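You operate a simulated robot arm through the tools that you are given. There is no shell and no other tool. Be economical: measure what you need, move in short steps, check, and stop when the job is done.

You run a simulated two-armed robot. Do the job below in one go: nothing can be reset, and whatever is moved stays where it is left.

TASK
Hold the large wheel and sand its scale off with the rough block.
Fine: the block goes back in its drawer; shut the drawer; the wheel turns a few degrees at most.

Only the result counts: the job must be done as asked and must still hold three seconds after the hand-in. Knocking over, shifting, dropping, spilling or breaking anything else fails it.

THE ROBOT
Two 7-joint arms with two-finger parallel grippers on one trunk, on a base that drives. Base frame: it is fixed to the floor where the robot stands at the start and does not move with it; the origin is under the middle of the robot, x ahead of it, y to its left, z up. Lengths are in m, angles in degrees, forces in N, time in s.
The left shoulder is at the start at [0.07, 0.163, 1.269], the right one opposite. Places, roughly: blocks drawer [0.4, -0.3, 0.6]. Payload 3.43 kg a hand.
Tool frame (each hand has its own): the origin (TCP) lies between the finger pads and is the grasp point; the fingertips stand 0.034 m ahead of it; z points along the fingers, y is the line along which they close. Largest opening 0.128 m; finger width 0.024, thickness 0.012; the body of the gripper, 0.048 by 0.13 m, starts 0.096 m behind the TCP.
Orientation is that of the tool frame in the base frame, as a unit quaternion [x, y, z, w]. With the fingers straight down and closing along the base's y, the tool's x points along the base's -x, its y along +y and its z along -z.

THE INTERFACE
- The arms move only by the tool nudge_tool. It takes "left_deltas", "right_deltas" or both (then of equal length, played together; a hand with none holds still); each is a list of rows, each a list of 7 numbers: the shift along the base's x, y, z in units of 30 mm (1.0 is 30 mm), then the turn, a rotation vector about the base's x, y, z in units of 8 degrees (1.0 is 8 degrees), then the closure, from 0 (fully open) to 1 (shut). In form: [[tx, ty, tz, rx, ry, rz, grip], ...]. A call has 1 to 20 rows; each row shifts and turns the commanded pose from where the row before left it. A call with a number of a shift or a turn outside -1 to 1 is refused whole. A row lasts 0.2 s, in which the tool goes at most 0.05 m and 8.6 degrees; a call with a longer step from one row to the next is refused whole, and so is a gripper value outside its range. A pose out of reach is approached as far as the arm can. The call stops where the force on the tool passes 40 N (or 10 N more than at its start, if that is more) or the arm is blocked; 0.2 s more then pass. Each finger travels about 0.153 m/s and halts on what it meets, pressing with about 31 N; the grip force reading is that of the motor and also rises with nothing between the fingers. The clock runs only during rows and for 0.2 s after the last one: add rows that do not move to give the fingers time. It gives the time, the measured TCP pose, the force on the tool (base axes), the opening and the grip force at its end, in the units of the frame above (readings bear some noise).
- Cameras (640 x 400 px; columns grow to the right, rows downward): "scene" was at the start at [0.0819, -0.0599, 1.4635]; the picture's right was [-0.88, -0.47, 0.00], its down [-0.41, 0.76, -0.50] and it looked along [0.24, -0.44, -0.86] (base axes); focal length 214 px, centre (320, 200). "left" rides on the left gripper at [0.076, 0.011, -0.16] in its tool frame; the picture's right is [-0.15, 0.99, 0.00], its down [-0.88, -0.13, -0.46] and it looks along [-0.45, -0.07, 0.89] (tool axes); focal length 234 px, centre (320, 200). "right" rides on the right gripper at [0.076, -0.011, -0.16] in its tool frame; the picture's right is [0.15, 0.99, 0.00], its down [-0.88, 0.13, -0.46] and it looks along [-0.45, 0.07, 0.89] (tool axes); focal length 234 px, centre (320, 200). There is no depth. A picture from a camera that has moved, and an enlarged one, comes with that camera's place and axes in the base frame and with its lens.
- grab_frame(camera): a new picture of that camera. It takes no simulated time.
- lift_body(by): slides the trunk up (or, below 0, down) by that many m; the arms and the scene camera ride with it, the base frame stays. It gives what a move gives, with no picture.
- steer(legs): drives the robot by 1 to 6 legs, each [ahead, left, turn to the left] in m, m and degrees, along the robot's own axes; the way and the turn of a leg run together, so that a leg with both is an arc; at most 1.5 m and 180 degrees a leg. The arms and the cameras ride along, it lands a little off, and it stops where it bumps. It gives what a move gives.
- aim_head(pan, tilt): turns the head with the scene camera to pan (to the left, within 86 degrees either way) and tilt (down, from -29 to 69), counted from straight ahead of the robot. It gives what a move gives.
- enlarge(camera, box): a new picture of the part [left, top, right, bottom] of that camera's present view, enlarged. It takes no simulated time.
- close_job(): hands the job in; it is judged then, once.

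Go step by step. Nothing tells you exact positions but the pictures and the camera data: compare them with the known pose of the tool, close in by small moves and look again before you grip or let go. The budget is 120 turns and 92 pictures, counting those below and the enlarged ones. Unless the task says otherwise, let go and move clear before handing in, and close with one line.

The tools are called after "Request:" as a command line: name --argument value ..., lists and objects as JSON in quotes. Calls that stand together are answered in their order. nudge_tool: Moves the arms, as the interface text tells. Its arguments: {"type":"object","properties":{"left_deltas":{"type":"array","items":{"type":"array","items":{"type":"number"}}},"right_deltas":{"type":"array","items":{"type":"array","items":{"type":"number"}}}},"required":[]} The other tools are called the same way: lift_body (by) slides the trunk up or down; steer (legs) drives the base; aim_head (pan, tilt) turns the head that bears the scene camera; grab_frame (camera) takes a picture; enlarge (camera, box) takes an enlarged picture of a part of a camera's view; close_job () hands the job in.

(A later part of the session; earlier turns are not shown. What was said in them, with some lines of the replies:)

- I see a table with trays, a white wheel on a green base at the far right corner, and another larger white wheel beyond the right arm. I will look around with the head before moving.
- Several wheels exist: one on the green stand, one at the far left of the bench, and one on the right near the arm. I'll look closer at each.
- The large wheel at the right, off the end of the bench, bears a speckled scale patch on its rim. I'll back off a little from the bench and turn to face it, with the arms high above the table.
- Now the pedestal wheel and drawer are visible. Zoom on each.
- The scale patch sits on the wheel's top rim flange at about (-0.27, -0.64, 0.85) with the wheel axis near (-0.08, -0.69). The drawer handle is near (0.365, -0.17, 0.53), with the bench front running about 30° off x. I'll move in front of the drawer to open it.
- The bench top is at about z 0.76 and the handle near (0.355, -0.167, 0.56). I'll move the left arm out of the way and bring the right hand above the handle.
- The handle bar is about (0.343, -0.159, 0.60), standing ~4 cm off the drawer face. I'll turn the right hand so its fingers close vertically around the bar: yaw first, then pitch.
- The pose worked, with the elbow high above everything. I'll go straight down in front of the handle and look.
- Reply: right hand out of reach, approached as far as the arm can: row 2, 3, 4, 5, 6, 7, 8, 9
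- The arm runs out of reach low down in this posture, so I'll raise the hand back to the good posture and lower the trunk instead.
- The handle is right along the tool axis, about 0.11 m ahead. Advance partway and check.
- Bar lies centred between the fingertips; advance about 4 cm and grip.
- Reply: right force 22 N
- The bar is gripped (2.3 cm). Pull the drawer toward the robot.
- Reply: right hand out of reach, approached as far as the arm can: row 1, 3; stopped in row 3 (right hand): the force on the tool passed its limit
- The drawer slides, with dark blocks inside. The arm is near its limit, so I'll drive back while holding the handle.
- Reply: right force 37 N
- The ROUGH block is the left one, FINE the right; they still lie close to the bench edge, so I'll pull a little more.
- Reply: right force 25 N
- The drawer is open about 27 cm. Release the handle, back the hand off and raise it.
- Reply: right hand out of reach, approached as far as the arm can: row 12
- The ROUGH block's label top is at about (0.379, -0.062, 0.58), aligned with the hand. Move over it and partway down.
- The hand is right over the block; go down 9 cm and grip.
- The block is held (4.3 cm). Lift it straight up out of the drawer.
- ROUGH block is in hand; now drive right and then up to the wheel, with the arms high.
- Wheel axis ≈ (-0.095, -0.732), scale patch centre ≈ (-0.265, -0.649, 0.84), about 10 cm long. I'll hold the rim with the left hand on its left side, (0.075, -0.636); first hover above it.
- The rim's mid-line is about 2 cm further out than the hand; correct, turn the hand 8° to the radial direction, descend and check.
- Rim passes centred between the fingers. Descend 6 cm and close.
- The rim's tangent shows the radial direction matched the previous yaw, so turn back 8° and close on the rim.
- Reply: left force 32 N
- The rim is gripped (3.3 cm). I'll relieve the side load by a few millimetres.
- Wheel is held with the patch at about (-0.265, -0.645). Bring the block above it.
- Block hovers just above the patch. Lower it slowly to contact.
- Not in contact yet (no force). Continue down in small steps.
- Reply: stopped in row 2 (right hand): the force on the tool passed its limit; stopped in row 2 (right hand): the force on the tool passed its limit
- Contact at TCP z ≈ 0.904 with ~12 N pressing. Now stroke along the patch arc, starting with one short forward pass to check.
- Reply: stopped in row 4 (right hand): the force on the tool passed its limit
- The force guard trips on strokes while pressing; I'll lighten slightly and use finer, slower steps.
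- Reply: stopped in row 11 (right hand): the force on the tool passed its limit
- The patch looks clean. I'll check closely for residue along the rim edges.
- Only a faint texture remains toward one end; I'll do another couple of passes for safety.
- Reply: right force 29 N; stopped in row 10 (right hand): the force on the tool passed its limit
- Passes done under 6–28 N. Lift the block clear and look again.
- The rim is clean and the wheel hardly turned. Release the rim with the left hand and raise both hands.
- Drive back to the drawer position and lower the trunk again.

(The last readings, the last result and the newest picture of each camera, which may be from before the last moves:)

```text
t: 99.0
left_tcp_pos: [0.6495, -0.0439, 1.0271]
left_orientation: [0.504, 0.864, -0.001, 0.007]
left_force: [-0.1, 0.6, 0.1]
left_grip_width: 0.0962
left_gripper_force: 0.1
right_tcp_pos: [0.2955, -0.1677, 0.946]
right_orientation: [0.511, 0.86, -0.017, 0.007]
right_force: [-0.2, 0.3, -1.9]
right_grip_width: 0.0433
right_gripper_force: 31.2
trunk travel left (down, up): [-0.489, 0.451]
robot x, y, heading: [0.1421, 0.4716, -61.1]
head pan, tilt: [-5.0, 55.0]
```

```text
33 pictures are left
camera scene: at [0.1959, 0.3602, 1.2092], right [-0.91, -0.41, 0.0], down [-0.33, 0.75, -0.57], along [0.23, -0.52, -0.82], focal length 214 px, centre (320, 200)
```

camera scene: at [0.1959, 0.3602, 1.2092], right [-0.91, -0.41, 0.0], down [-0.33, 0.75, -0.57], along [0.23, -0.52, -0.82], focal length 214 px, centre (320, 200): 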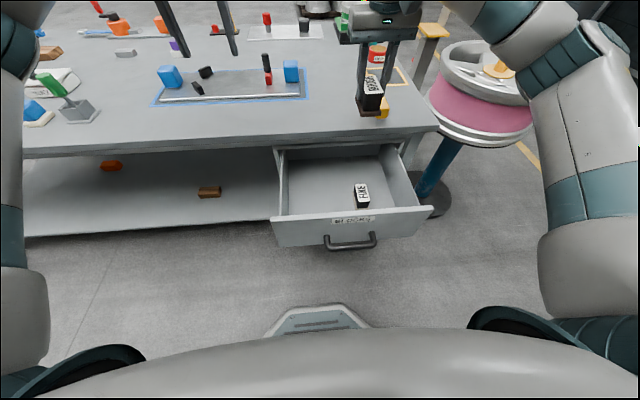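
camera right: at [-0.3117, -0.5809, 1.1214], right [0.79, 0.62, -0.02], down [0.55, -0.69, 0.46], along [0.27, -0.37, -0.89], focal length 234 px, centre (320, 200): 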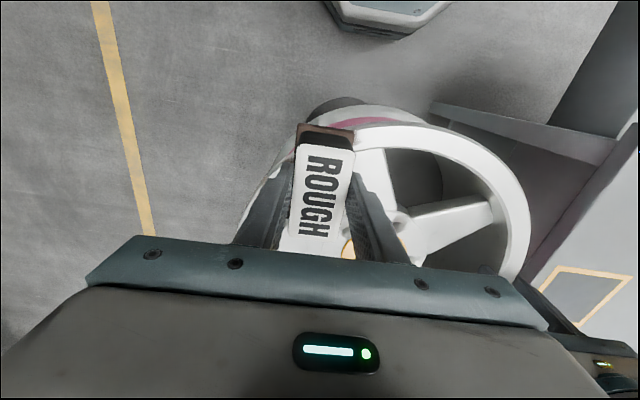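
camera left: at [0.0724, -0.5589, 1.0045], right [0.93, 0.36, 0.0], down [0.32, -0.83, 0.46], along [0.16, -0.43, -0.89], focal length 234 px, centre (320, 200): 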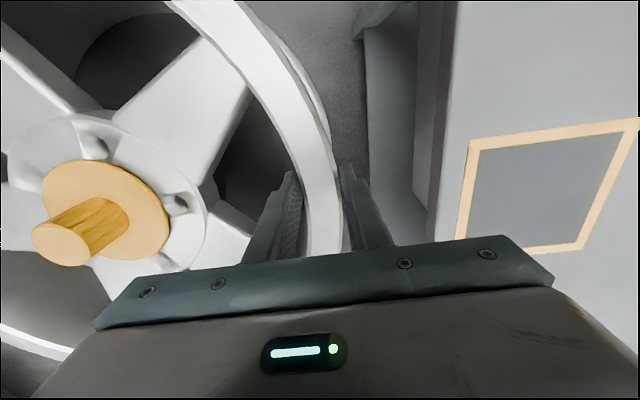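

Position above the original spot and descend partway, then check.

Request:
nudge_tool --right_deltas '[[0.7, 0.88, 0, 0, 0, 0, 1], [0.7, 0.88, 0, 0, 0, 0, 1], [0.7, 0.88, 0, 0, 0, 0, 1], [0.7, 0.88, 0, 0, 0, 0, 1], [0, 0, -1, 0, 0, 0, 1], [0, 0, -1, 0, 0, 0, 1], [0, 0, -1, 0, 0, 0, 1], [0, 0, -1, 0, 0, 0, 1], [0, 0, -1, 0, 0, 0, 1]]'

Request:
grab_frame --camera "right"

Request:
enlarge --camera "scene" --box '[250, 90, 450, 215]'

```text
t: 101.0
left_tcp_pos: [0.6484, -0.0438, 1.0269]
left_orientation: [0.504, 0.864, -0.001, 0.006]
left_force: [0.3, -0.3, 0.6]
left_grip_width: 0.0961
left_gripper_force: 0.2
right_tcp_pos: [0.3796, -0.0619, 0.7968]
right_orientation: [0.511, 0.86, -0.017, 0.007]
right_force: [0.8, 0.1, -1.5]
right_grip_width: 0.0433
right_gripper_force: 31.2
trunk travel left (down, up): [-0.489, 0.451]
robot x, y, heading: [0.1434, 0.4703, -60.8]
head pan, tilt: [-5.0, 55.0]
```

```text
32 pictures are left
camera right: at [0.3337, 0.0049, 0.9547], right [0.8, 0.6, -0.03], down [0.54, -0.69, 0.48], along [0.27, -0.4, -0.88], focal length 234 px, centre (320, 200)
```

right: 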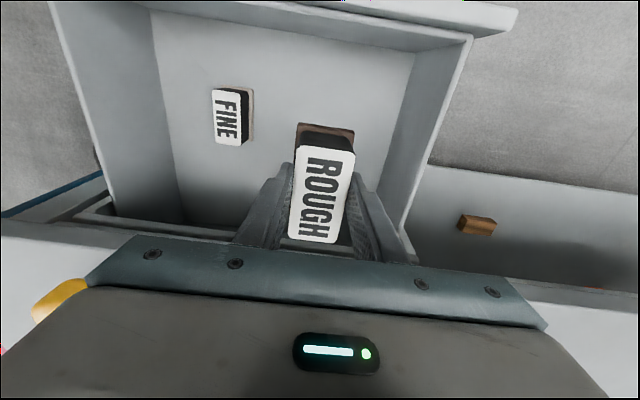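

```text
3.20 times, centred on (350, 152) of scene
camera zoom: at [0.196, 0.3596, 1.2091], right [-0.91, -0.41, 0.0], down [-0.33, 0.75, -0.57], along [0.23, -0.52, -0.82], focal length 686 px, centre (224, 352)
```

zoom: 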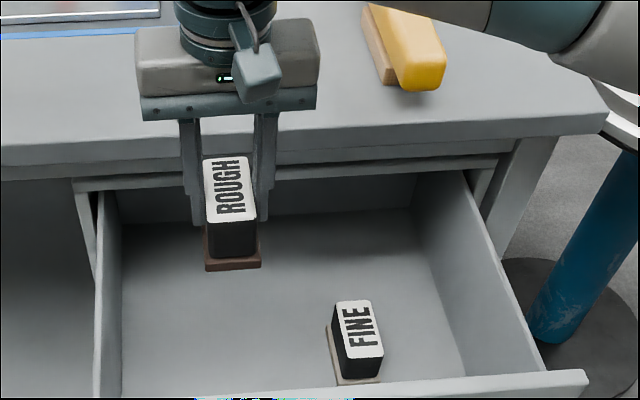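

Clear on all sides. Lower into the drawer, slowing at the end.

Request:
nudge_tool --right_deltas '[[0, 0, -1, 0, 0, 0, 1], [0, 0, -1, 0, 0, 0, 1], [0, 0, -1, 0, 0, 0, 1], [0, 0, -1, 0, 0, 0, 1], [0, 0, -1, 0, 0, 0, 1], [0, 0, -1, 0, 0, 0, 1], [0, 0, -0.6, 0, 0, 0, 1], [0, 0, -0.3, 0, 0, 0, 1], [0, 0, -0.2, 0, 0, 0, 1], [0, 0, -0.15, 0, 0, 0, 1], [0, 0, 0, 0, 0, 0, 1]]'

```text
t: 103.4
left_tcp_pos: [0.6497, -0.0446, 1.0262]
left_orientation: [0.504, 0.864, -0.002, 0.006]
left_force: [0.6, 0.3, 0.0]
left_grip_width: 0.0962
left_gripper_force: 0.0
right_tcp_pos: [0.3802, -0.0616, 0.578]
right_orientation: [0.51, 0.86, -0.017, 0.006]
right_force: [0.6, -0.3, -1.0]
right_grip_width: 0.0437
right_gripper_force: 30.7
trunk travel left (down, up): [-0.489, 0.451]
robot x, y, heading: [0.1403, 0.4681, -61.1]
head pan, tilt: [-5.0, 55.0]
```

Request:
nudge_tool --right_deltas '[[0, 0, -0.1, 0, 0, 0, 1], [0, 0, 0, 0, 0, 0, 1]]'

Request:
nudge_tool --right_deltas '[[0, 0, -0.08, 0, 0, 0, 1], [0, 0, 0, 0, 0, 0, 1]]'

```text
t: 104.0
left_tcp_pos: [0.649, -0.0447, 1.0266]
left_orientation: [0.504, 0.863, -0.002, 0.007]
left_force: [0.8, 1.0, 0.3]
left_grip_width: 0.0961
left_gripper_force: 0.1
right_tcp_pos: [0.3803, -0.0614, 0.5761]
right_orientation: [0.511, 0.86, -0.018, 0.007]
right_force: [-0.3, 0.8, -0.6]
right_grip_width: 0.0435
right_gripper_force: 31.2
trunk travel left (down, up): [-0.489, 0.451]
robot x, y, heading: [0.1422, 0.4655, -60.9]
head pan, tilt: [-5.0, 55.0]
```

```text
t: 104.6
left_tcp_pos: [0.6481, -0.0438, 1.027]
left_orientation: [0.504, 0.864, -0.002, 0.007]
left_force: [0.2, -0.5, -0.3]
left_grip_width: 0.0959
left_gripper_force: 0.1
right_tcp_pos: [0.3806, -0.0612, 0.5733]
right_orientation: [0.511, 0.859, -0.017, 0.007]
right_force: [-0.4, -0.3, 3.5]
right_grip_width: 0.0434
right_gripper_force: 31.1
trunk travel left (down, up): [-0.489, 0.451]
robot x, y, heading: [0.1416, 0.4695, -60.9]
head pan, tilt: [-5.0, 55.0]
```

The block touches the drawer floor (3.5 N up). Open, and lift clear.

Request:
nudge_tool --right_deltas '[[0, 0, 0, 0, 0, 0, 0.55], [0, 0, 0, 0, 0, 0, 0.45], [0, 0, 0, 0, 0, 0, 0.35], [0, 0, 0, 0, 0, 0, 0.35], [0, 0, 0.5, 0, 0, 0, 0.35], [0, 0, 1, 0, 0, 0, 0.35], [0, 0, 1, 0, 0, 0, 0.35], [0, 0, 1, 0, 0, 0, 0.35], [0, 0, 1, 0, 0, 0, 0.35], [0, 0, 1, 0, 0, 0, 0.35], [0, 0, 1, 0, 0, 0, 0.35], [0, 0, 1, 0, 0, 0, 0.35], [0, 0, 1, 0, 0, 0, 0.35], [0, 0, 1, 0, 0, 0, 0.35], [0, 0, 1, 0, 0, 0, 0.35], [0, 0, 1, 0, 0, 0, 0.35]]'

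Request:
grab_frame --camera "right"

Request:
grab_frame --camera "scene"

```text
t: 108.0
left_tcp_pos: [0.6485, -0.0436, 1.0269]
left_orientation: [0.504, 0.864, -0.002, 0.006]
left_force: [-0.2, -0.2, 0.4]
left_grip_width: 0.0957
left_gripper_force: 0.1
right_tcp_pos: [0.3787, -0.0607, 0.917]
right_orientation: [0.51, 0.86, -0.018, 0.006]
right_force: [-0.6, -0.8, 1.3]
right_grip_width: 0.0834
right_gripper_force: 0.1
trunk travel left (down, up): [-0.489, 0.451]
robot x, y, heading: [0.1397, 0.4713, -60.8]
head pan, tilt: [-5.0, 55.0]
```

```text
30 pictures are left
camera right: at [0.3327, 0.0058, 1.0754], right [0.8, 0.6, -0.03], down [0.54, -0.69, 0.48], along [0.27, -0.4, -0.88], focal length 234 px, centre (320, 200)
```

right: 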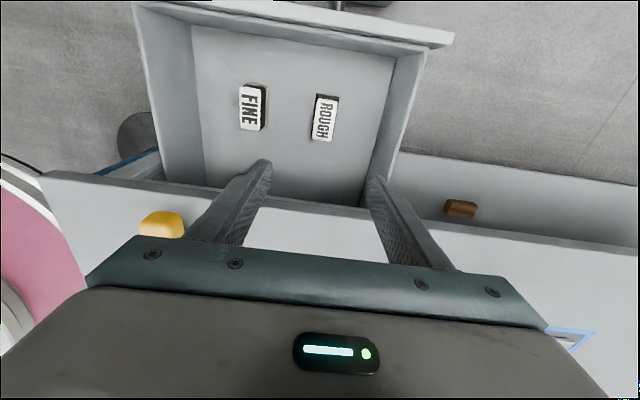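

```text
29 pictures are left
camera scene: at [0.196, 0.3607, 1.2092], right [-0.91, -0.41, 0.0], down [-0.33, 0.75, -0.57], along [0.23, -0.52, -0.82], focal length 214 px, centre (320, 200)
```

scene: 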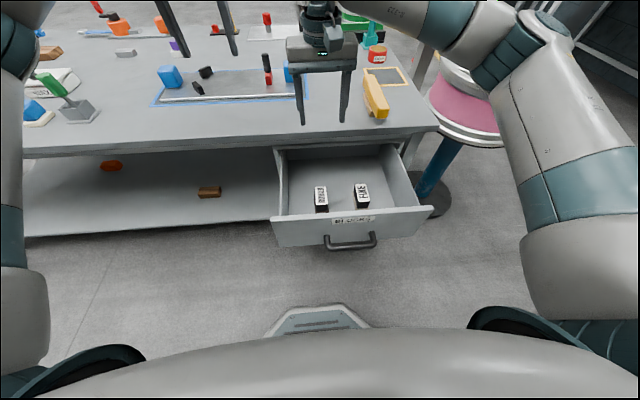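

Both blocks are in the drawer. Now bring the right hand in front of the handle (robot side) to push the drawer shut.

Request:
nudge_tool --right_deltas '[[-0.876, 0.848, 0, 0, 0, 0, 0.6], [-0.876, 0.848, 0, 0, 0, 0, 0.6], [-0.876, 0.848, 0, 0, 0, 0, 0.6], [-0.876, 0.848, 0, 0, 0, 0, 0.6], [-0.876, 0.848, 0, 0, 0, 0, 0.6], [-0.876, 0.848, 0, 0, 0, 0, 0.6], [-0.876, 0.848, 0, 0, 0, 0, 0.6], [0, 0, -1, 0, 0, 0, 0.6], [0, 0, -1, 0, 0, 0, 0.6], [0, 0, -1, 0, 0, 0, 0.6], [0, 0, -1, 0, 0, 0, 0.6]]'

Request:
grab_frame --camera "right"

Request:
grab_frame --camera "scene"

```text
t: 110.4
left_tcp_pos: [0.6478, -0.0443, 1.0272]
left_orientation: [0.505, 0.863, -0.001, 0.006]
left_force: [0.5, -0.3, -0.1]
left_grip_width: 0.0962
left_gripper_force: 0.1
right_tcp_pos: [0.2145, 0.1018, 0.8036]
right_orientation: [0.51, 0.86, -0.017, 0.006]
right_force: [-0.4, 0.8, 0.2]
right_grip_width: 0.0506
right_gripper_force: 0.0
right hand out of reach, approached as far as the arm can: row 8, 9, 10, 11
trunk travel left (down, up): [-0.489, 0.451]
robot x, y, heading: [0.1387, 0.4718, -61.0]
head pan, tilt: [-5.0, 55.0]
```

```text
28 pictures are left
camera right: at [0.1702, 0.1684, 0.9617], right [0.8, 0.6, -0.03], down [0.54, -0.69, 0.48], along [0.27, -0.4, -0.88], focal length 234 px, centre (320, 200)
```

right: 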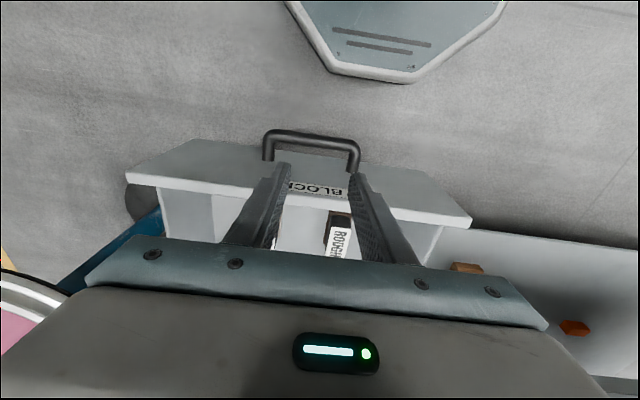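

```text
27 pictures are left
camera scene: at [0.1957, 0.3598, 1.2092], right [-0.91, -0.41, 0.0], down [-0.33, 0.75, -0.57], along [0.23, -0.52, -0.82], focal length 214 px, centre (320, 200)
```

scene: 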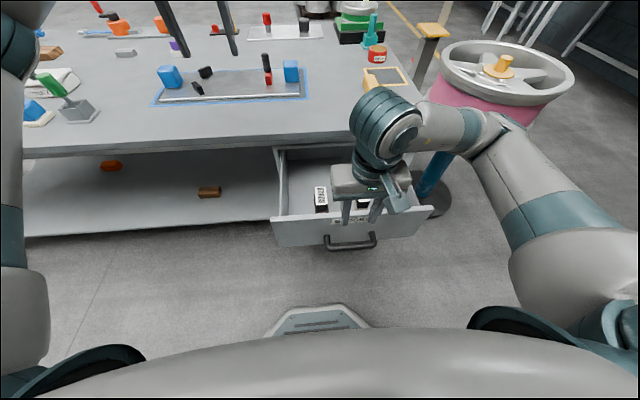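

The arm is too folded here, so I'll back the base 0.2 m, then lower the hand in front of the handle.

Request:
steer --legs '[[-0.2, 0, 0]]'

Request:
nudge_tool --right_deltas '[[0.49, -0.87, 0, 0, 0, 0, 0.6], [0.49, -0.87, 0, 0, 0, 0, 0.6], [0.49, -0.87, 0, 0, 0, 0, 0.6], [0, 0, -1, 0, 0, 0, 0.6], [0, 0, -1, 0, 0, 0, 0.6], [0, 0, -1, 0, 0, 0, 0.6], [0, 0, -1, 0, 0, 0, 0.6], [0, 0, -1, 0, 0, 0, 0.6], [0, 0, -1, 0, 0, 0, 0.6], [0, 0, -1, 0, 0, 0, 0.6]]'

Request:
grab_frame --camera "right"

Request:
grab_frame --camera "scene"

```text
t: 112.0
left_tcp_pos: [0.5539, 0.1319, 1.0274]
left_orientation: [0.502, 0.865, -0.002, 0.007]
left_force: [-0.4, 0.4, 0.2]
left_grip_width: 0.0963
left_gripper_force: 0.1
right_tcp_pos: [0.1202, 0.276, 0.8034]
right_orientation: [0.509, 0.861, -0.018, 0.006]
right_force: [0.1, 0.8, 0.0]
right_grip_width: 0.0513
right_gripper_force: 0.1
trunk travel left (down, up): [-0.489, 0.451]
robot x, y, heading: [0.0465, 0.6443, -61.0]
head pan, tilt: [-5.0, 55.0]
```

```text
t: 114.2
left_tcp_pos: [0.5537, 0.1324, 1.0277]
left_orientation: [0.503, 0.865, -0.002, 0.006]
left_force: [-0.9, 0.1, -0.1]
left_grip_width: 0.0959
left_gripper_force: 0.0
right_tcp_pos: [0.1651, 0.1958, 0.5937]
right_orientation: [0.509, 0.861, -0.017, 0.006]
right_force: [0.4, 1.1, 0.2]
right_grip_width: 0.0514
right_gripper_force: 0.0
trunk travel left (down, up): [-0.489, 0.451]
robot x, y, heading: [0.0466, 0.6421, -60.8]
head pan, tilt: [-5.0, 55.0]
```

```text
26 pictures are left
camera right: at [0.1195, 0.2631, 0.7524], right [0.8, 0.6, -0.03], down [0.54, -0.69, 0.48], along [0.27, -0.39, -0.88], focal length 234 px, centre (320, 200)
```

right: 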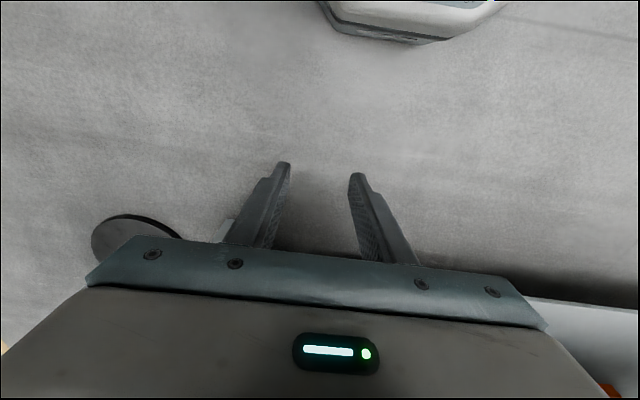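

```text
25 pictures are left
camera scene: at [0.0993, 0.534, 1.2092], right [-0.91, -0.41, 0.0], down [-0.34, 0.75, -0.57], along [0.24, -0.52, -0.82], focal length 214 px, centre (320, 200)
```

scene: 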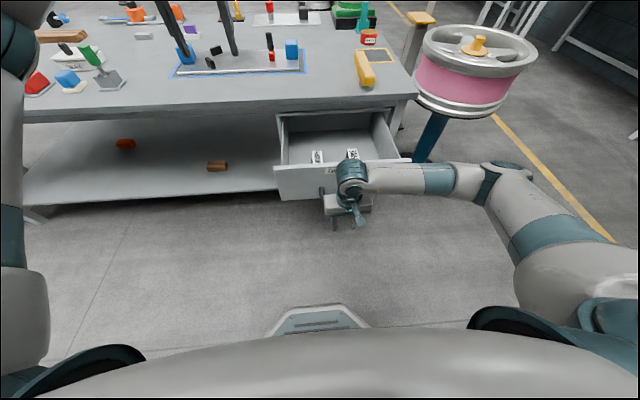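

The hand is in front of the handle. Drive forward to begin the push, then finish with the arm.

Request:
steer --legs '[[0.16, 0, 0]]'

Request:
nudge_tool --right_deltas '[[0.24, -0.44, 0, 0, 0, 0, 0.6], [0.24, -0.44, 0, 0, 0, 0, 0.6], [0.24, -0.44, 0, 0, 0, 0, 0.6], [0.24, -0.44, 0, 0, 0, 0, 0.6], [0.24, -0.44, 0, 0, 0, 0, 0.6], [0.24, -0.44, 0, 0, 0, 0, 0.6], [0.24, -0.44, 0, 0, 0, 0, 0.6], [0.24, -0.44, 0, 0, 0, 0, 0.6]]'

Request:
grab_frame --camera "scene"

```text
t: 115.6
left_tcp_pos: [0.6313, -0.0074, 1.0268]
left_orientation: [0.502, 0.865, -0.001, 0.006]
left_force: [0.5, 0.6, 0.0]
left_grip_width: 0.096
left_gripper_force: 0.0
right_tcp_pos: [0.2424, 0.0576, 0.5925]
right_orientation: [0.51, 0.86, -0.017, 0.004]
right_force: [0.3, -0.6, 0.4]
right_grip_width: 0.0514
right_gripper_force: 0.1
trunk travel left (down, up): [-0.489, 0.451]
robot x, y, heading: [0.1245, 0.5067, -60.8]
head pan, tilt: [-5.0, 55.0]
```

```text
t: 117.4
left_tcp_pos: [0.6305, -0.0073, 1.0246]
left_orientation: [0.502, 0.865, -0.002, 0.007]
left_force: [-1.0, -0.1, -0.1]
left_grip_width: 0.0961
left_gripper_force: 0.0
right_tcp_pos: [0.3005, -0.0473, 0.5936]
right_orientation: [0.51, 0.86, -0.017, 0.005]
right_force: [-0.3, 0.2, 0.7]
right_grip_width: 0.0514
right_gripper_force: 0.0
trunk travel left (down, up): [-0.489, 0.451]
robot x, y, heading: [0.1236, 0.509, -60.8]
head pan, tilt: [-5.0, 55.0]
```

```text
24 pictures are left
camera scene: at [0.1765, 0.3962, 1.2091], right [-0.91, -0.41, 0.0], down [-0.34, 0.75, -0.57], along [0.23, -0.52, -0.82], focal length 214 px, centre (320, 200)
```

scene: 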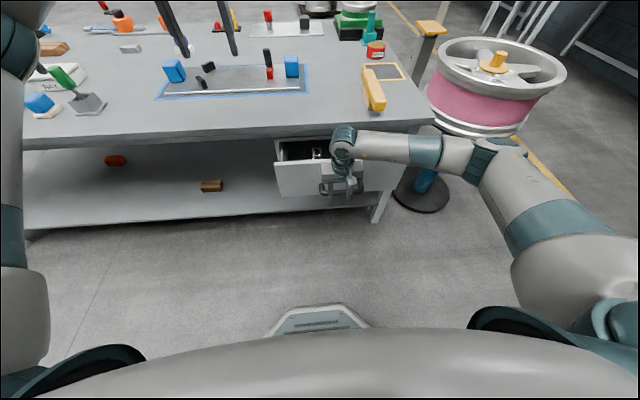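

The drawer is closing smoothly; push the remaining ~9 cm gently.

Request:
nudge_tool --right_deltas '[[0.24, -0.44, 0, 0, 0, 0, 0.6], [0.24, -0.44, 0, 0, 0, 0, 0.6], [0.24, -0.44, 0, 0, 0, 0, 0.6], [0.24, -0.44, 0, 0, 0, 0, 0.6], [0.12, -0.22, 0, 0, 0, 0, 0.6], [0.12, -0.22, 0, 0, 0, 0, 0.6], [0.12, -0.22, 0, 0, 0, 0, 0.6], [0.12, -0.22, 0, 0, 0, 0, 0.6], [0.12, -0.22, 0, 0, 0, 0, 0.6]]'

Request:
enlarge --camera "scene" --box '[250, 100, 410, 200]'

Request:
grab_frame --camera "right"

```text
t: 119.4
left_tcp_pos: [0.6297, -0.006, 1.0261]
left_orientation: [0.502, 0.865, -0.001, 0.006]
left_force: [0.2, 0.7, -0.2]
left_grip_width: 0.0959
left_gripper_force: 0.0
right_tcp_pos: [0.3469, -0.1318, 0.5947]
right_orientation: [0.509, 0.861, -0.018, 0.005]
right_force: [-3.2, 5.7, -0.6]
right_grip_width: 0.0506
right_gripper_force: 0.1
trunk travel left (down, up): [-0.489, 0.451]
robot x, y, heading: [0.1214, 0.5065, -60.5]
head pan, tilt: [-5.0, 55.0]
```

```text
4.00 times, centred on (330, 150) of scene
camera zoom: at [0.176, 0.397, 1.2092], right [-0.91, -0.41, 0.0], down [-0.34, 0.75, -0.57], along [0.24, -0.52, -0.82], focal length 858 px, centre (280, 400)
```

zoom: 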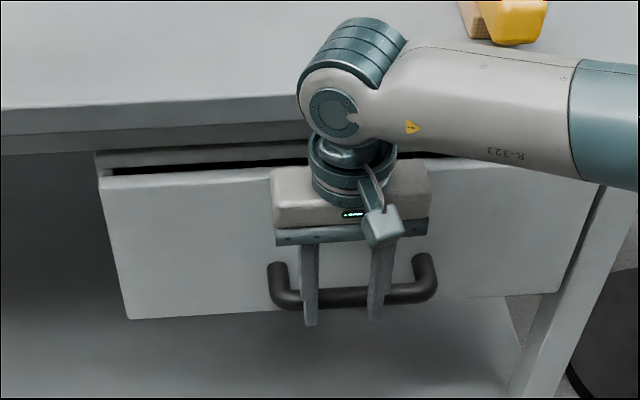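

```text
22 pictures are left
camera right: at [0.3013, -0.065, 0.753], right [0.8, 0.6, -0.03], down [0.54, -0.69, 0.48], along [0.27, -0.39, -0.88], focal length 234 px, centre (320, 200)
```

right: 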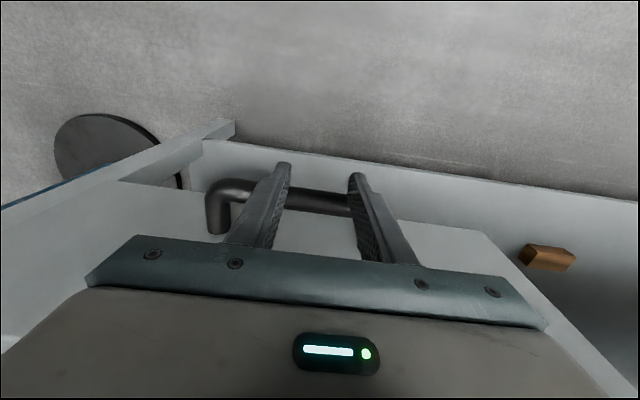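

Nearly shut; push on in small steps until it resists firmly.

Request:
nudge_tool --right_deltas '[[0.08, -0.14, 0, 0, 0, 0, 0.6], [0.08, -0.14, 0, 0, 0, 0, 0.6], [0.08, -0.14, 0, 0, 0, 0, 0.6], [0.08, -0.14, 0, 0, 0, 0, 0.6], [0.08, -0.14, 0, 0, 0, 0, 0.6], [0.08, -0.14, 0, 0, 0, 0, 0.6], [0, 0, 0, 0, 0, 0, 0.6]]'

Request:
enlarge --camera "scene" --box '[250, 100, 410, 200]'

```text
t: 120.0
left_tcp_pos: [0.6289, -0.0064, 1.027]
left_orientation: [0.503, 0.864, -0.001, 0.007]
left_force: [-0.1, 0.2, 0.6]
left_grip_width: 0.096
left_gripper_force: 0.2
right_tcp_pos: [0.3496, -0.1314, 0.593]
right_orientation: [0.507, 0.862, -0.013, -0.002]
right_force: [-6.3, 10.7, 6.2]
right_grip_width: 0.0507
right_gripper_force: 0.1
trunk travel left (down, up): [-0.489, 0.451]
robot x, y, heading: [0.122, 0.5061, -60.8]
head pan, tilt: [-5.0, 55.0]
stopped in row 2 (right hand): the force on the tool passed its limit (the readings are from after the stop); the commanded pose is now the measured one
```

```text
4.00 times, centred on (330, 150) of scene
camera zoom: at [0.1757, 0.3974, 1.2093], right [-0.91, -0.41, 0.0], down [-0.34, 0.75, -0.57], along [0.23, -0.52, -0.82], focal length 858 px, centre (280, 400)
```

zoom: 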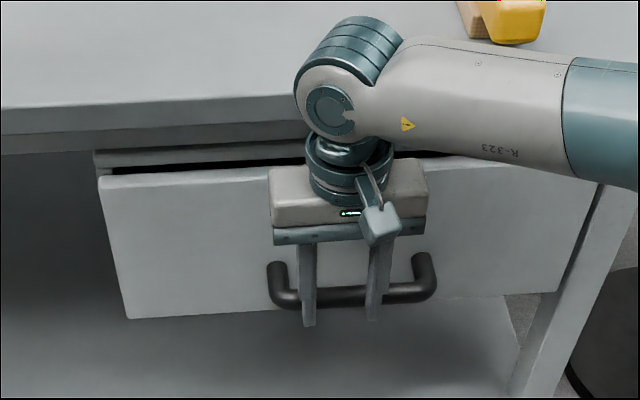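

Firm resistance. Back off, raise the hand, and compare with the initial shut view.

Request:
nudge_tool --right_deltas '[[-0.49, 0.87, 0, 0, 0, 0, 0.6], [-0.49, 0.87, 0, 0, 0, 0, 0.6], [0, 0, 1, 0, 0, 0, 0.5], [0, 0, 1, 0, 0, 0, 0.5], [0, 0, 1, 0, 0, 0, 0.5], [0, 0, 1, 0, 0, 0, 0.5], [0, 0, 1, 0, 0, 0, 0.5], [0, 0, 1, 0, 0, 0, 0.5], [0, 0, 1, 0, 0, 0, 0.5], [0, 0, 1, 0, 0, 0, 0.5], [0, 0, 1, 0, 0, 0, 0.5], [0.35, -0.95, 0.2, 0, 0, 0, 0.5], [0.35, -0.95, 0, 0, 0, 0, 0.5]]'

Request:
grab_frame --camera "right"

Request:
grab_frame --camera "scene"

```text
t: 122.8
left_tcp_pos: [0.6299, -0.0064, 1.0264]
left_orientation: [0.503, 0.864, -0.002, 0.006]
left_force: [0.1, 1.1, -0.4]
left_grip_width: 0.096
left_gripper_force: 0.0
right_tcp_pos: [0.3411, -0.139, 0.869]
right_orientation: [0.508, 0.861, -0.014, 0.0]
right_force: [-0.5, 0.4, 0.7]
right_grip_width: 0.0639
right_gripper_force: 0.0
trunk travel left (down, up): [-0.489, 0.451]
robot x, y, heading: [0.1213, 0.5065, -60.8]
head pan, tilt: [-5.0, 55.0]
```

```text
20 pictures are left
camera right: at [0.2955, -0.0748, 1.0283], right [0.8, 0.61, -0.03], down [0.55, -0.7, 0.47], along [0.26, -0.38, -0.88], focal length 234 px, centre (320, 200)
```

right: 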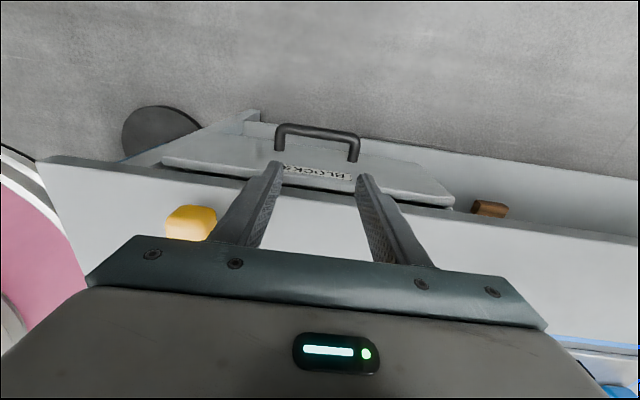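

```text
19 pictures are left
camera scene: at [0.1762, 0.3969, 1.2091], right [-0.91, -0.41, 0.0], down [-0.34, 0.75, -0.57], along [0.23, -0.52, -0.82], focal length 214 px, centre (320, 200)
```

scene: 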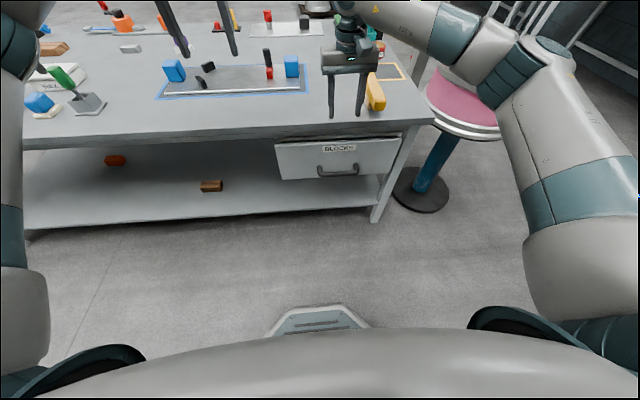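

Request:
enlarge --camera "right" --box '[340, 110, 500, 210]'

Request:
enlarge --camera "scene" --box '[250, 100, 450, 225]'

```text
4.00 times, centred on (420, 160) of right
camera zoom: at [0.2955, -0.0748, 1.0283], right [0.8, 0.61, -0.03], down [0.55, -0.7, 0.47], along [0.26, -0.38, -0.88], focal length 937 px, centre (-80, 360)
```

zoom: 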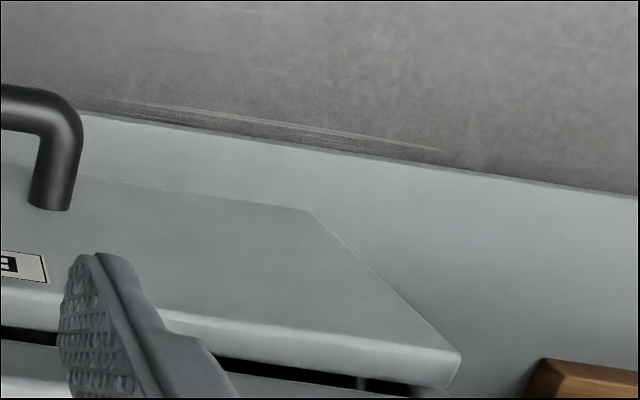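

```text
3.20 times, centred on (350, 162) of scene
camera zoom: at [0.1762, 0.3969, 1.2091], right [-0.91, -0.41, 0.0], down [-0.34, 0.75, -0.57], along [0.23, -0.52, -0.82], focal length 686 px, centre (224, 320)
```

zoom: 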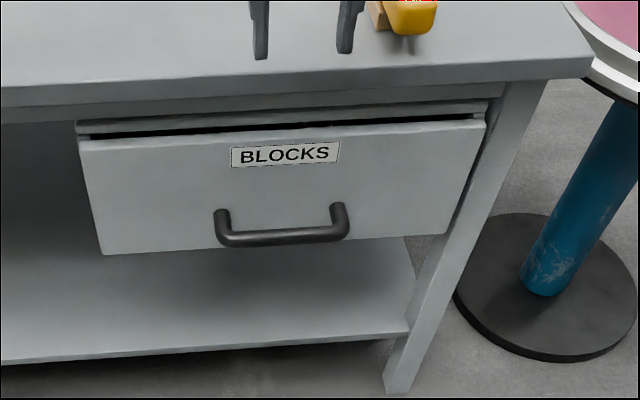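

To be sure it is fully shut and the wrist wasn't what met the bench, I'll push again with the hand pitched back so only the fingers can touch.

Request:
nudge_tool --right_deltas '[[-0.49, 0.87, 0, -0.87, -0.49, 0, 0.6], [-0.49, 0.87, 0, -0.87, -0.49, 0, 0.6], [-0.49, 0.87, 0, -0.87, -0.49, 0, 0.6], [-0.49, 0.87, 0, 0, 0, 0, 0.6], [0, 0, -1, 0, 0, 0, 0.6], [0, 0, -1, 0, 0, 0, 0.6], [0, 0, -1, 0, 0, 0, 0.6], [0, 0, -1, 0, 0, 0, 0.6], [0, 0, -1, 0, 0, 0, 0.6], [0, 0, -1, 0, 0, 0, 0.6], [0, 0, -1, 0, 0, 0, 0.6], [0, 0, -1, 0, 0, 0, 0.6], [0, 0, -1, 0, 0, 0, 0.6], [0, 0, -0.4, 0, 0, 0, 0.6]]'

Request:
grab_frame --camera "right"

```text
t: 125.8
left_tcp_pos: [0.6294, -0.0066, 1.0282]
left_orientation: [0.503, 0.864, -0.001, 0.005]
left_force: [0.0, -0.1, 0.1]
left_grip_width: 0.0961
left_gripper_force: 0.1
right_tcp_pos: [0.283, -0.0338, 0.5861]
right_orientation: [0.498, 0.84, -0.118, 0.18]
right_force: [-0.1, 0.0, 0.2]
right_grip_width: 0.0513
right_gripper_force: 0.1
trunk travel left (down, up): [-0.489, 0.451]
robot x, y, heading: [0.1236, 0.5062, -61.0]
head pan, tilt: [-5.0, 55.0]
```

```text
16 pictures are left
camera right: at [0.2091, 0.0811, 0.6997], right [0.81, 0.59, -0.08], down [0.42, -0.47, 0.78], along [0.42, -0.66, -0.62], focal length 234 px, centre (320, 200)
```

right: 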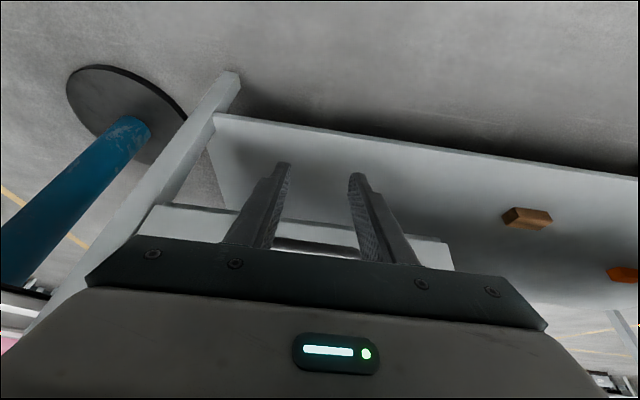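

Request:
nudge_tool --right_deltas '[[0.49, -0.87, 0, 0, 0, 0, 0.6], [0.49, -0.87, 0, 0, 0, 0, 0.6], [0.24, -0.44, 0, 0, 0, 0, 0.6], [0.12, -0.22, 0, 0, 0, 0, 0.6], [0.12, -0.22, 0, 0, 0, 0, 0.6], [0.08, -0.14, 0, 0, 0, 0, 0.6], [0.08, -0.14, 0, 0, 0, 0, 0.6], [0.08, -0.14, 0, 0, 0, 0, 0.6], [0.08, -0.14, 0, 0, 0, 0, 0.6], [0.08, -0.14, 0, 0, 0, 0, 0.6], [0.08, -0.14, 0, 0, 0, 0, 0.6], [0.08, -0.14, 0, 0, 0, 0, 0.6]]'

Request:
enlarge --camera "scene" --box '[250, 100, 450, 225]'

```text
t: 128.1
left_tcp_pos: [0.6289, -0.0078, 1.0256]
left_orientation: [0.503, 0.864, -0.001, 0.006]
left_force: [0.0, -0.8, -0.4]
left_grip_width: 0.0956
left_gripper_force: 0.0
right_tcp_pos: [0.3349, -0.1289, 0.5809]
right_orientation: [0.498, 0.842, -0.114, 0.173]
right_force: [-3.0, 5.6, 4.1]
right_grip_width: 0.0511
right_gripper_force: 0.1
trunk travel left (down, up): [-0.489, 0.451]
robot x, y, heading: [0.1241, 0.5034, -60.5]
head pan, tilt: [-5.0, 55.0]
stopped in row 11 (right hand): the force on the tool passed its limit (the readings are from after the stop); the commanded pose is now the measured one
```

```text
3.20 times, centred on (350, 162) of scene
camera zoom: at [0.176, 0.3966, 1.209], right [-0.91, -0.41, 0.0], down [-0.34, 0.75, -0.57], along [0.23, -0.52, -0.82], focal length 686 px, centre (224, 320)
```

zoom: 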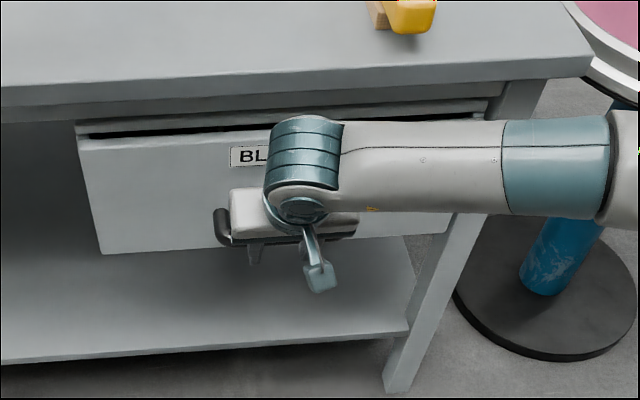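

The face did not move under over 40 N: the drawer is at its stop, shut. Back off and raise the hand clear, then a final look.

Request:
nudge_tool --right_deltas '[[-0.49, 0.87, 0, 0, 0, 0, 0.6], [-0.49, 0.87, 0, 0, 0, 0, 0.6], [-0.49, 0.87, 0, 0, 0, 0, 0.6], [0, 0, 1, 0, 0, 0, 0.6], [0, 0, 1, 0, 0, 0, 0.6], [0, 0, 1, 0, 0, 0, 0.6], [0, 0, 1, 0, 0, 0, 0.6], [0, 0, 1, 0, 0, 0, 0.6], [0, 0, 1, 0, 0, 0, 0.6], [0, 0, 1, 0, 0, 0, 0.6], [0, 0, 1, 0, 0, 0, 0.6], [0, 0, 1, 0, 0, 0, 0.6], [0, 0, 1, 0, 0, 0, 0.6]]'

Request:
aim_head --pan -25 --tilt 45

Request:
grab_frame --camera "scene"

```text
t: 130.9
left_tcp_pos: [0.6285, -0.0062, 1.027]
left_orientation: [0.503, 0.864, -0.001, 0.006]
left_force: [-1.0, 0.5, 0.3]
left_grip_width: 0.0961
left_gripper_force: 0.0
right_tcp_pos: [0.2926, -0.0488, 0.8789]
right_orientation: [0.499, 0.842, -0.115, 0.173]
right_force: [-0.2, 0.4, 0.2]
right_grip_width: 0.0511
right_gripper_force: 0.1
trunk travel left (down, up): [-0.489, 0.451]
robot x, y, heading: [0.1182, 0.5049, -61.0]
head pan, tilt: [-5.0, 55.0]
```

```text
t: 131.7
left_tcp_pos: [0.6283, -0.0059, 1.0261]
left_orientation: [0.503, 0.864, -0.003, 0.007]
left_force: [0.5, -0.3, 0.6]
left_grip_width: 0.0961
left_gripper_force: 0.1
right_tcp_pos: [0.2919, -0.0495, 0.8796]
right_orientation: [0.499, 0.841, -0.114, 0.173]
right_force: [-0.1, -1.0, 0.2]
right_grip_width: 0.0511
right_gripper_force: 0.1
trunk travel left (down, up): [-0.489, 0.451]
robot x, y, heading: [0.1172, 0.5071, -60.8]
head pan, tilt: [-25.0, 45.0]
```

```text
14 pictures are left
camera scene: at [0.1519, 0.3824, 1.2225], right [-1.0, -0.07, 0.0], down [-0.05, 0.71, -0.71], along [0.05, -0.7, -0.71], focal length 214 px, centre (320, 200)
```

scene: 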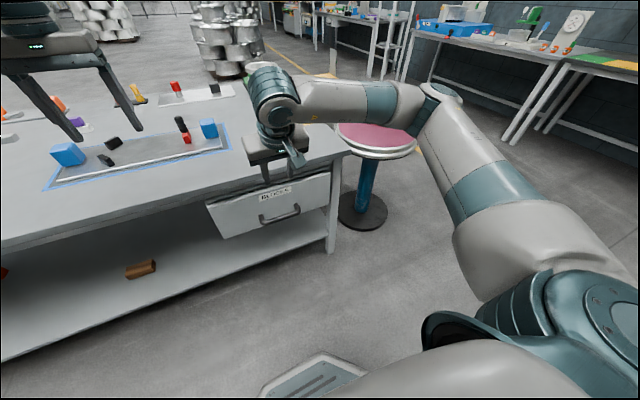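

All is in place and the drawer is shut; I'll back the robot away a bit for clearance and take a final look at the wheel.

Request:
steer --legs '[[-0.25, 0, 0]]'

Request:
grab_frame --camera "scene"

```text
t: 133.6
left_tcp_pos: [0.5053, 0.2124, 1.0262]
left_orientation: [0.503, 0.864, -0.001, 0.006]
left_force: [0.3, 0.6, 0.2]
left_grip_width: 0.0959
left_gripper_force: 0.1
right_tcp_pos: [0.1677, 0.1702, 0.8808]
right_orientation: [0.5, 0.841, -0.115, 0.174]
right_force: [-0.1, 0.1, 0.1]
right_grip_width: 0.0512
right_gripper_force: 0.0
trunk travel left (down, up): [-0.489, 0.451]
robot x, y, heading: [-0.0041, 0.7224, -61.0]
head pan, tilt: [-25.0, 45.0]
```

```text
13 pictures are left
camera scene: at [0.0293, 0.6023, 1.2227], right [-1.0, -0.07, 0.0], down [-0.05, 0.71, -0.71], along [0.05, -0.71, -0.71], focal length 214 px, centre (320, 200)
```

scene: 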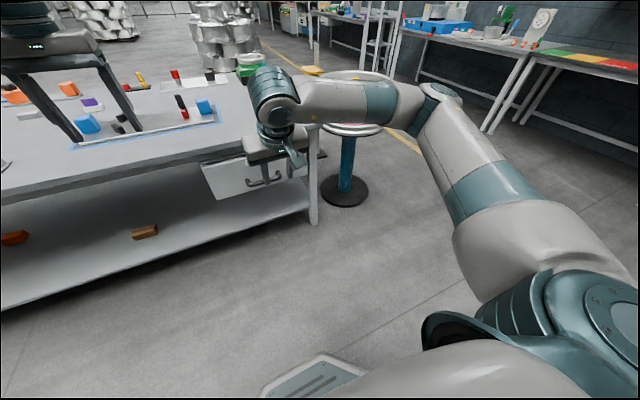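

The wheel stands in place with its scale off, the ROUGH block is back in its drawer, and the drawer is shut. Handing in.

Request:
close_job

```text
The job is handed in.
```

I held the large wheel by its rim and sanded the scale off with the ROUGH block; close-up pictures after the last pass showed the rim clean. The wheel turned only about 1°. The block is back in its drawer, and the drawer is shut against its stop.
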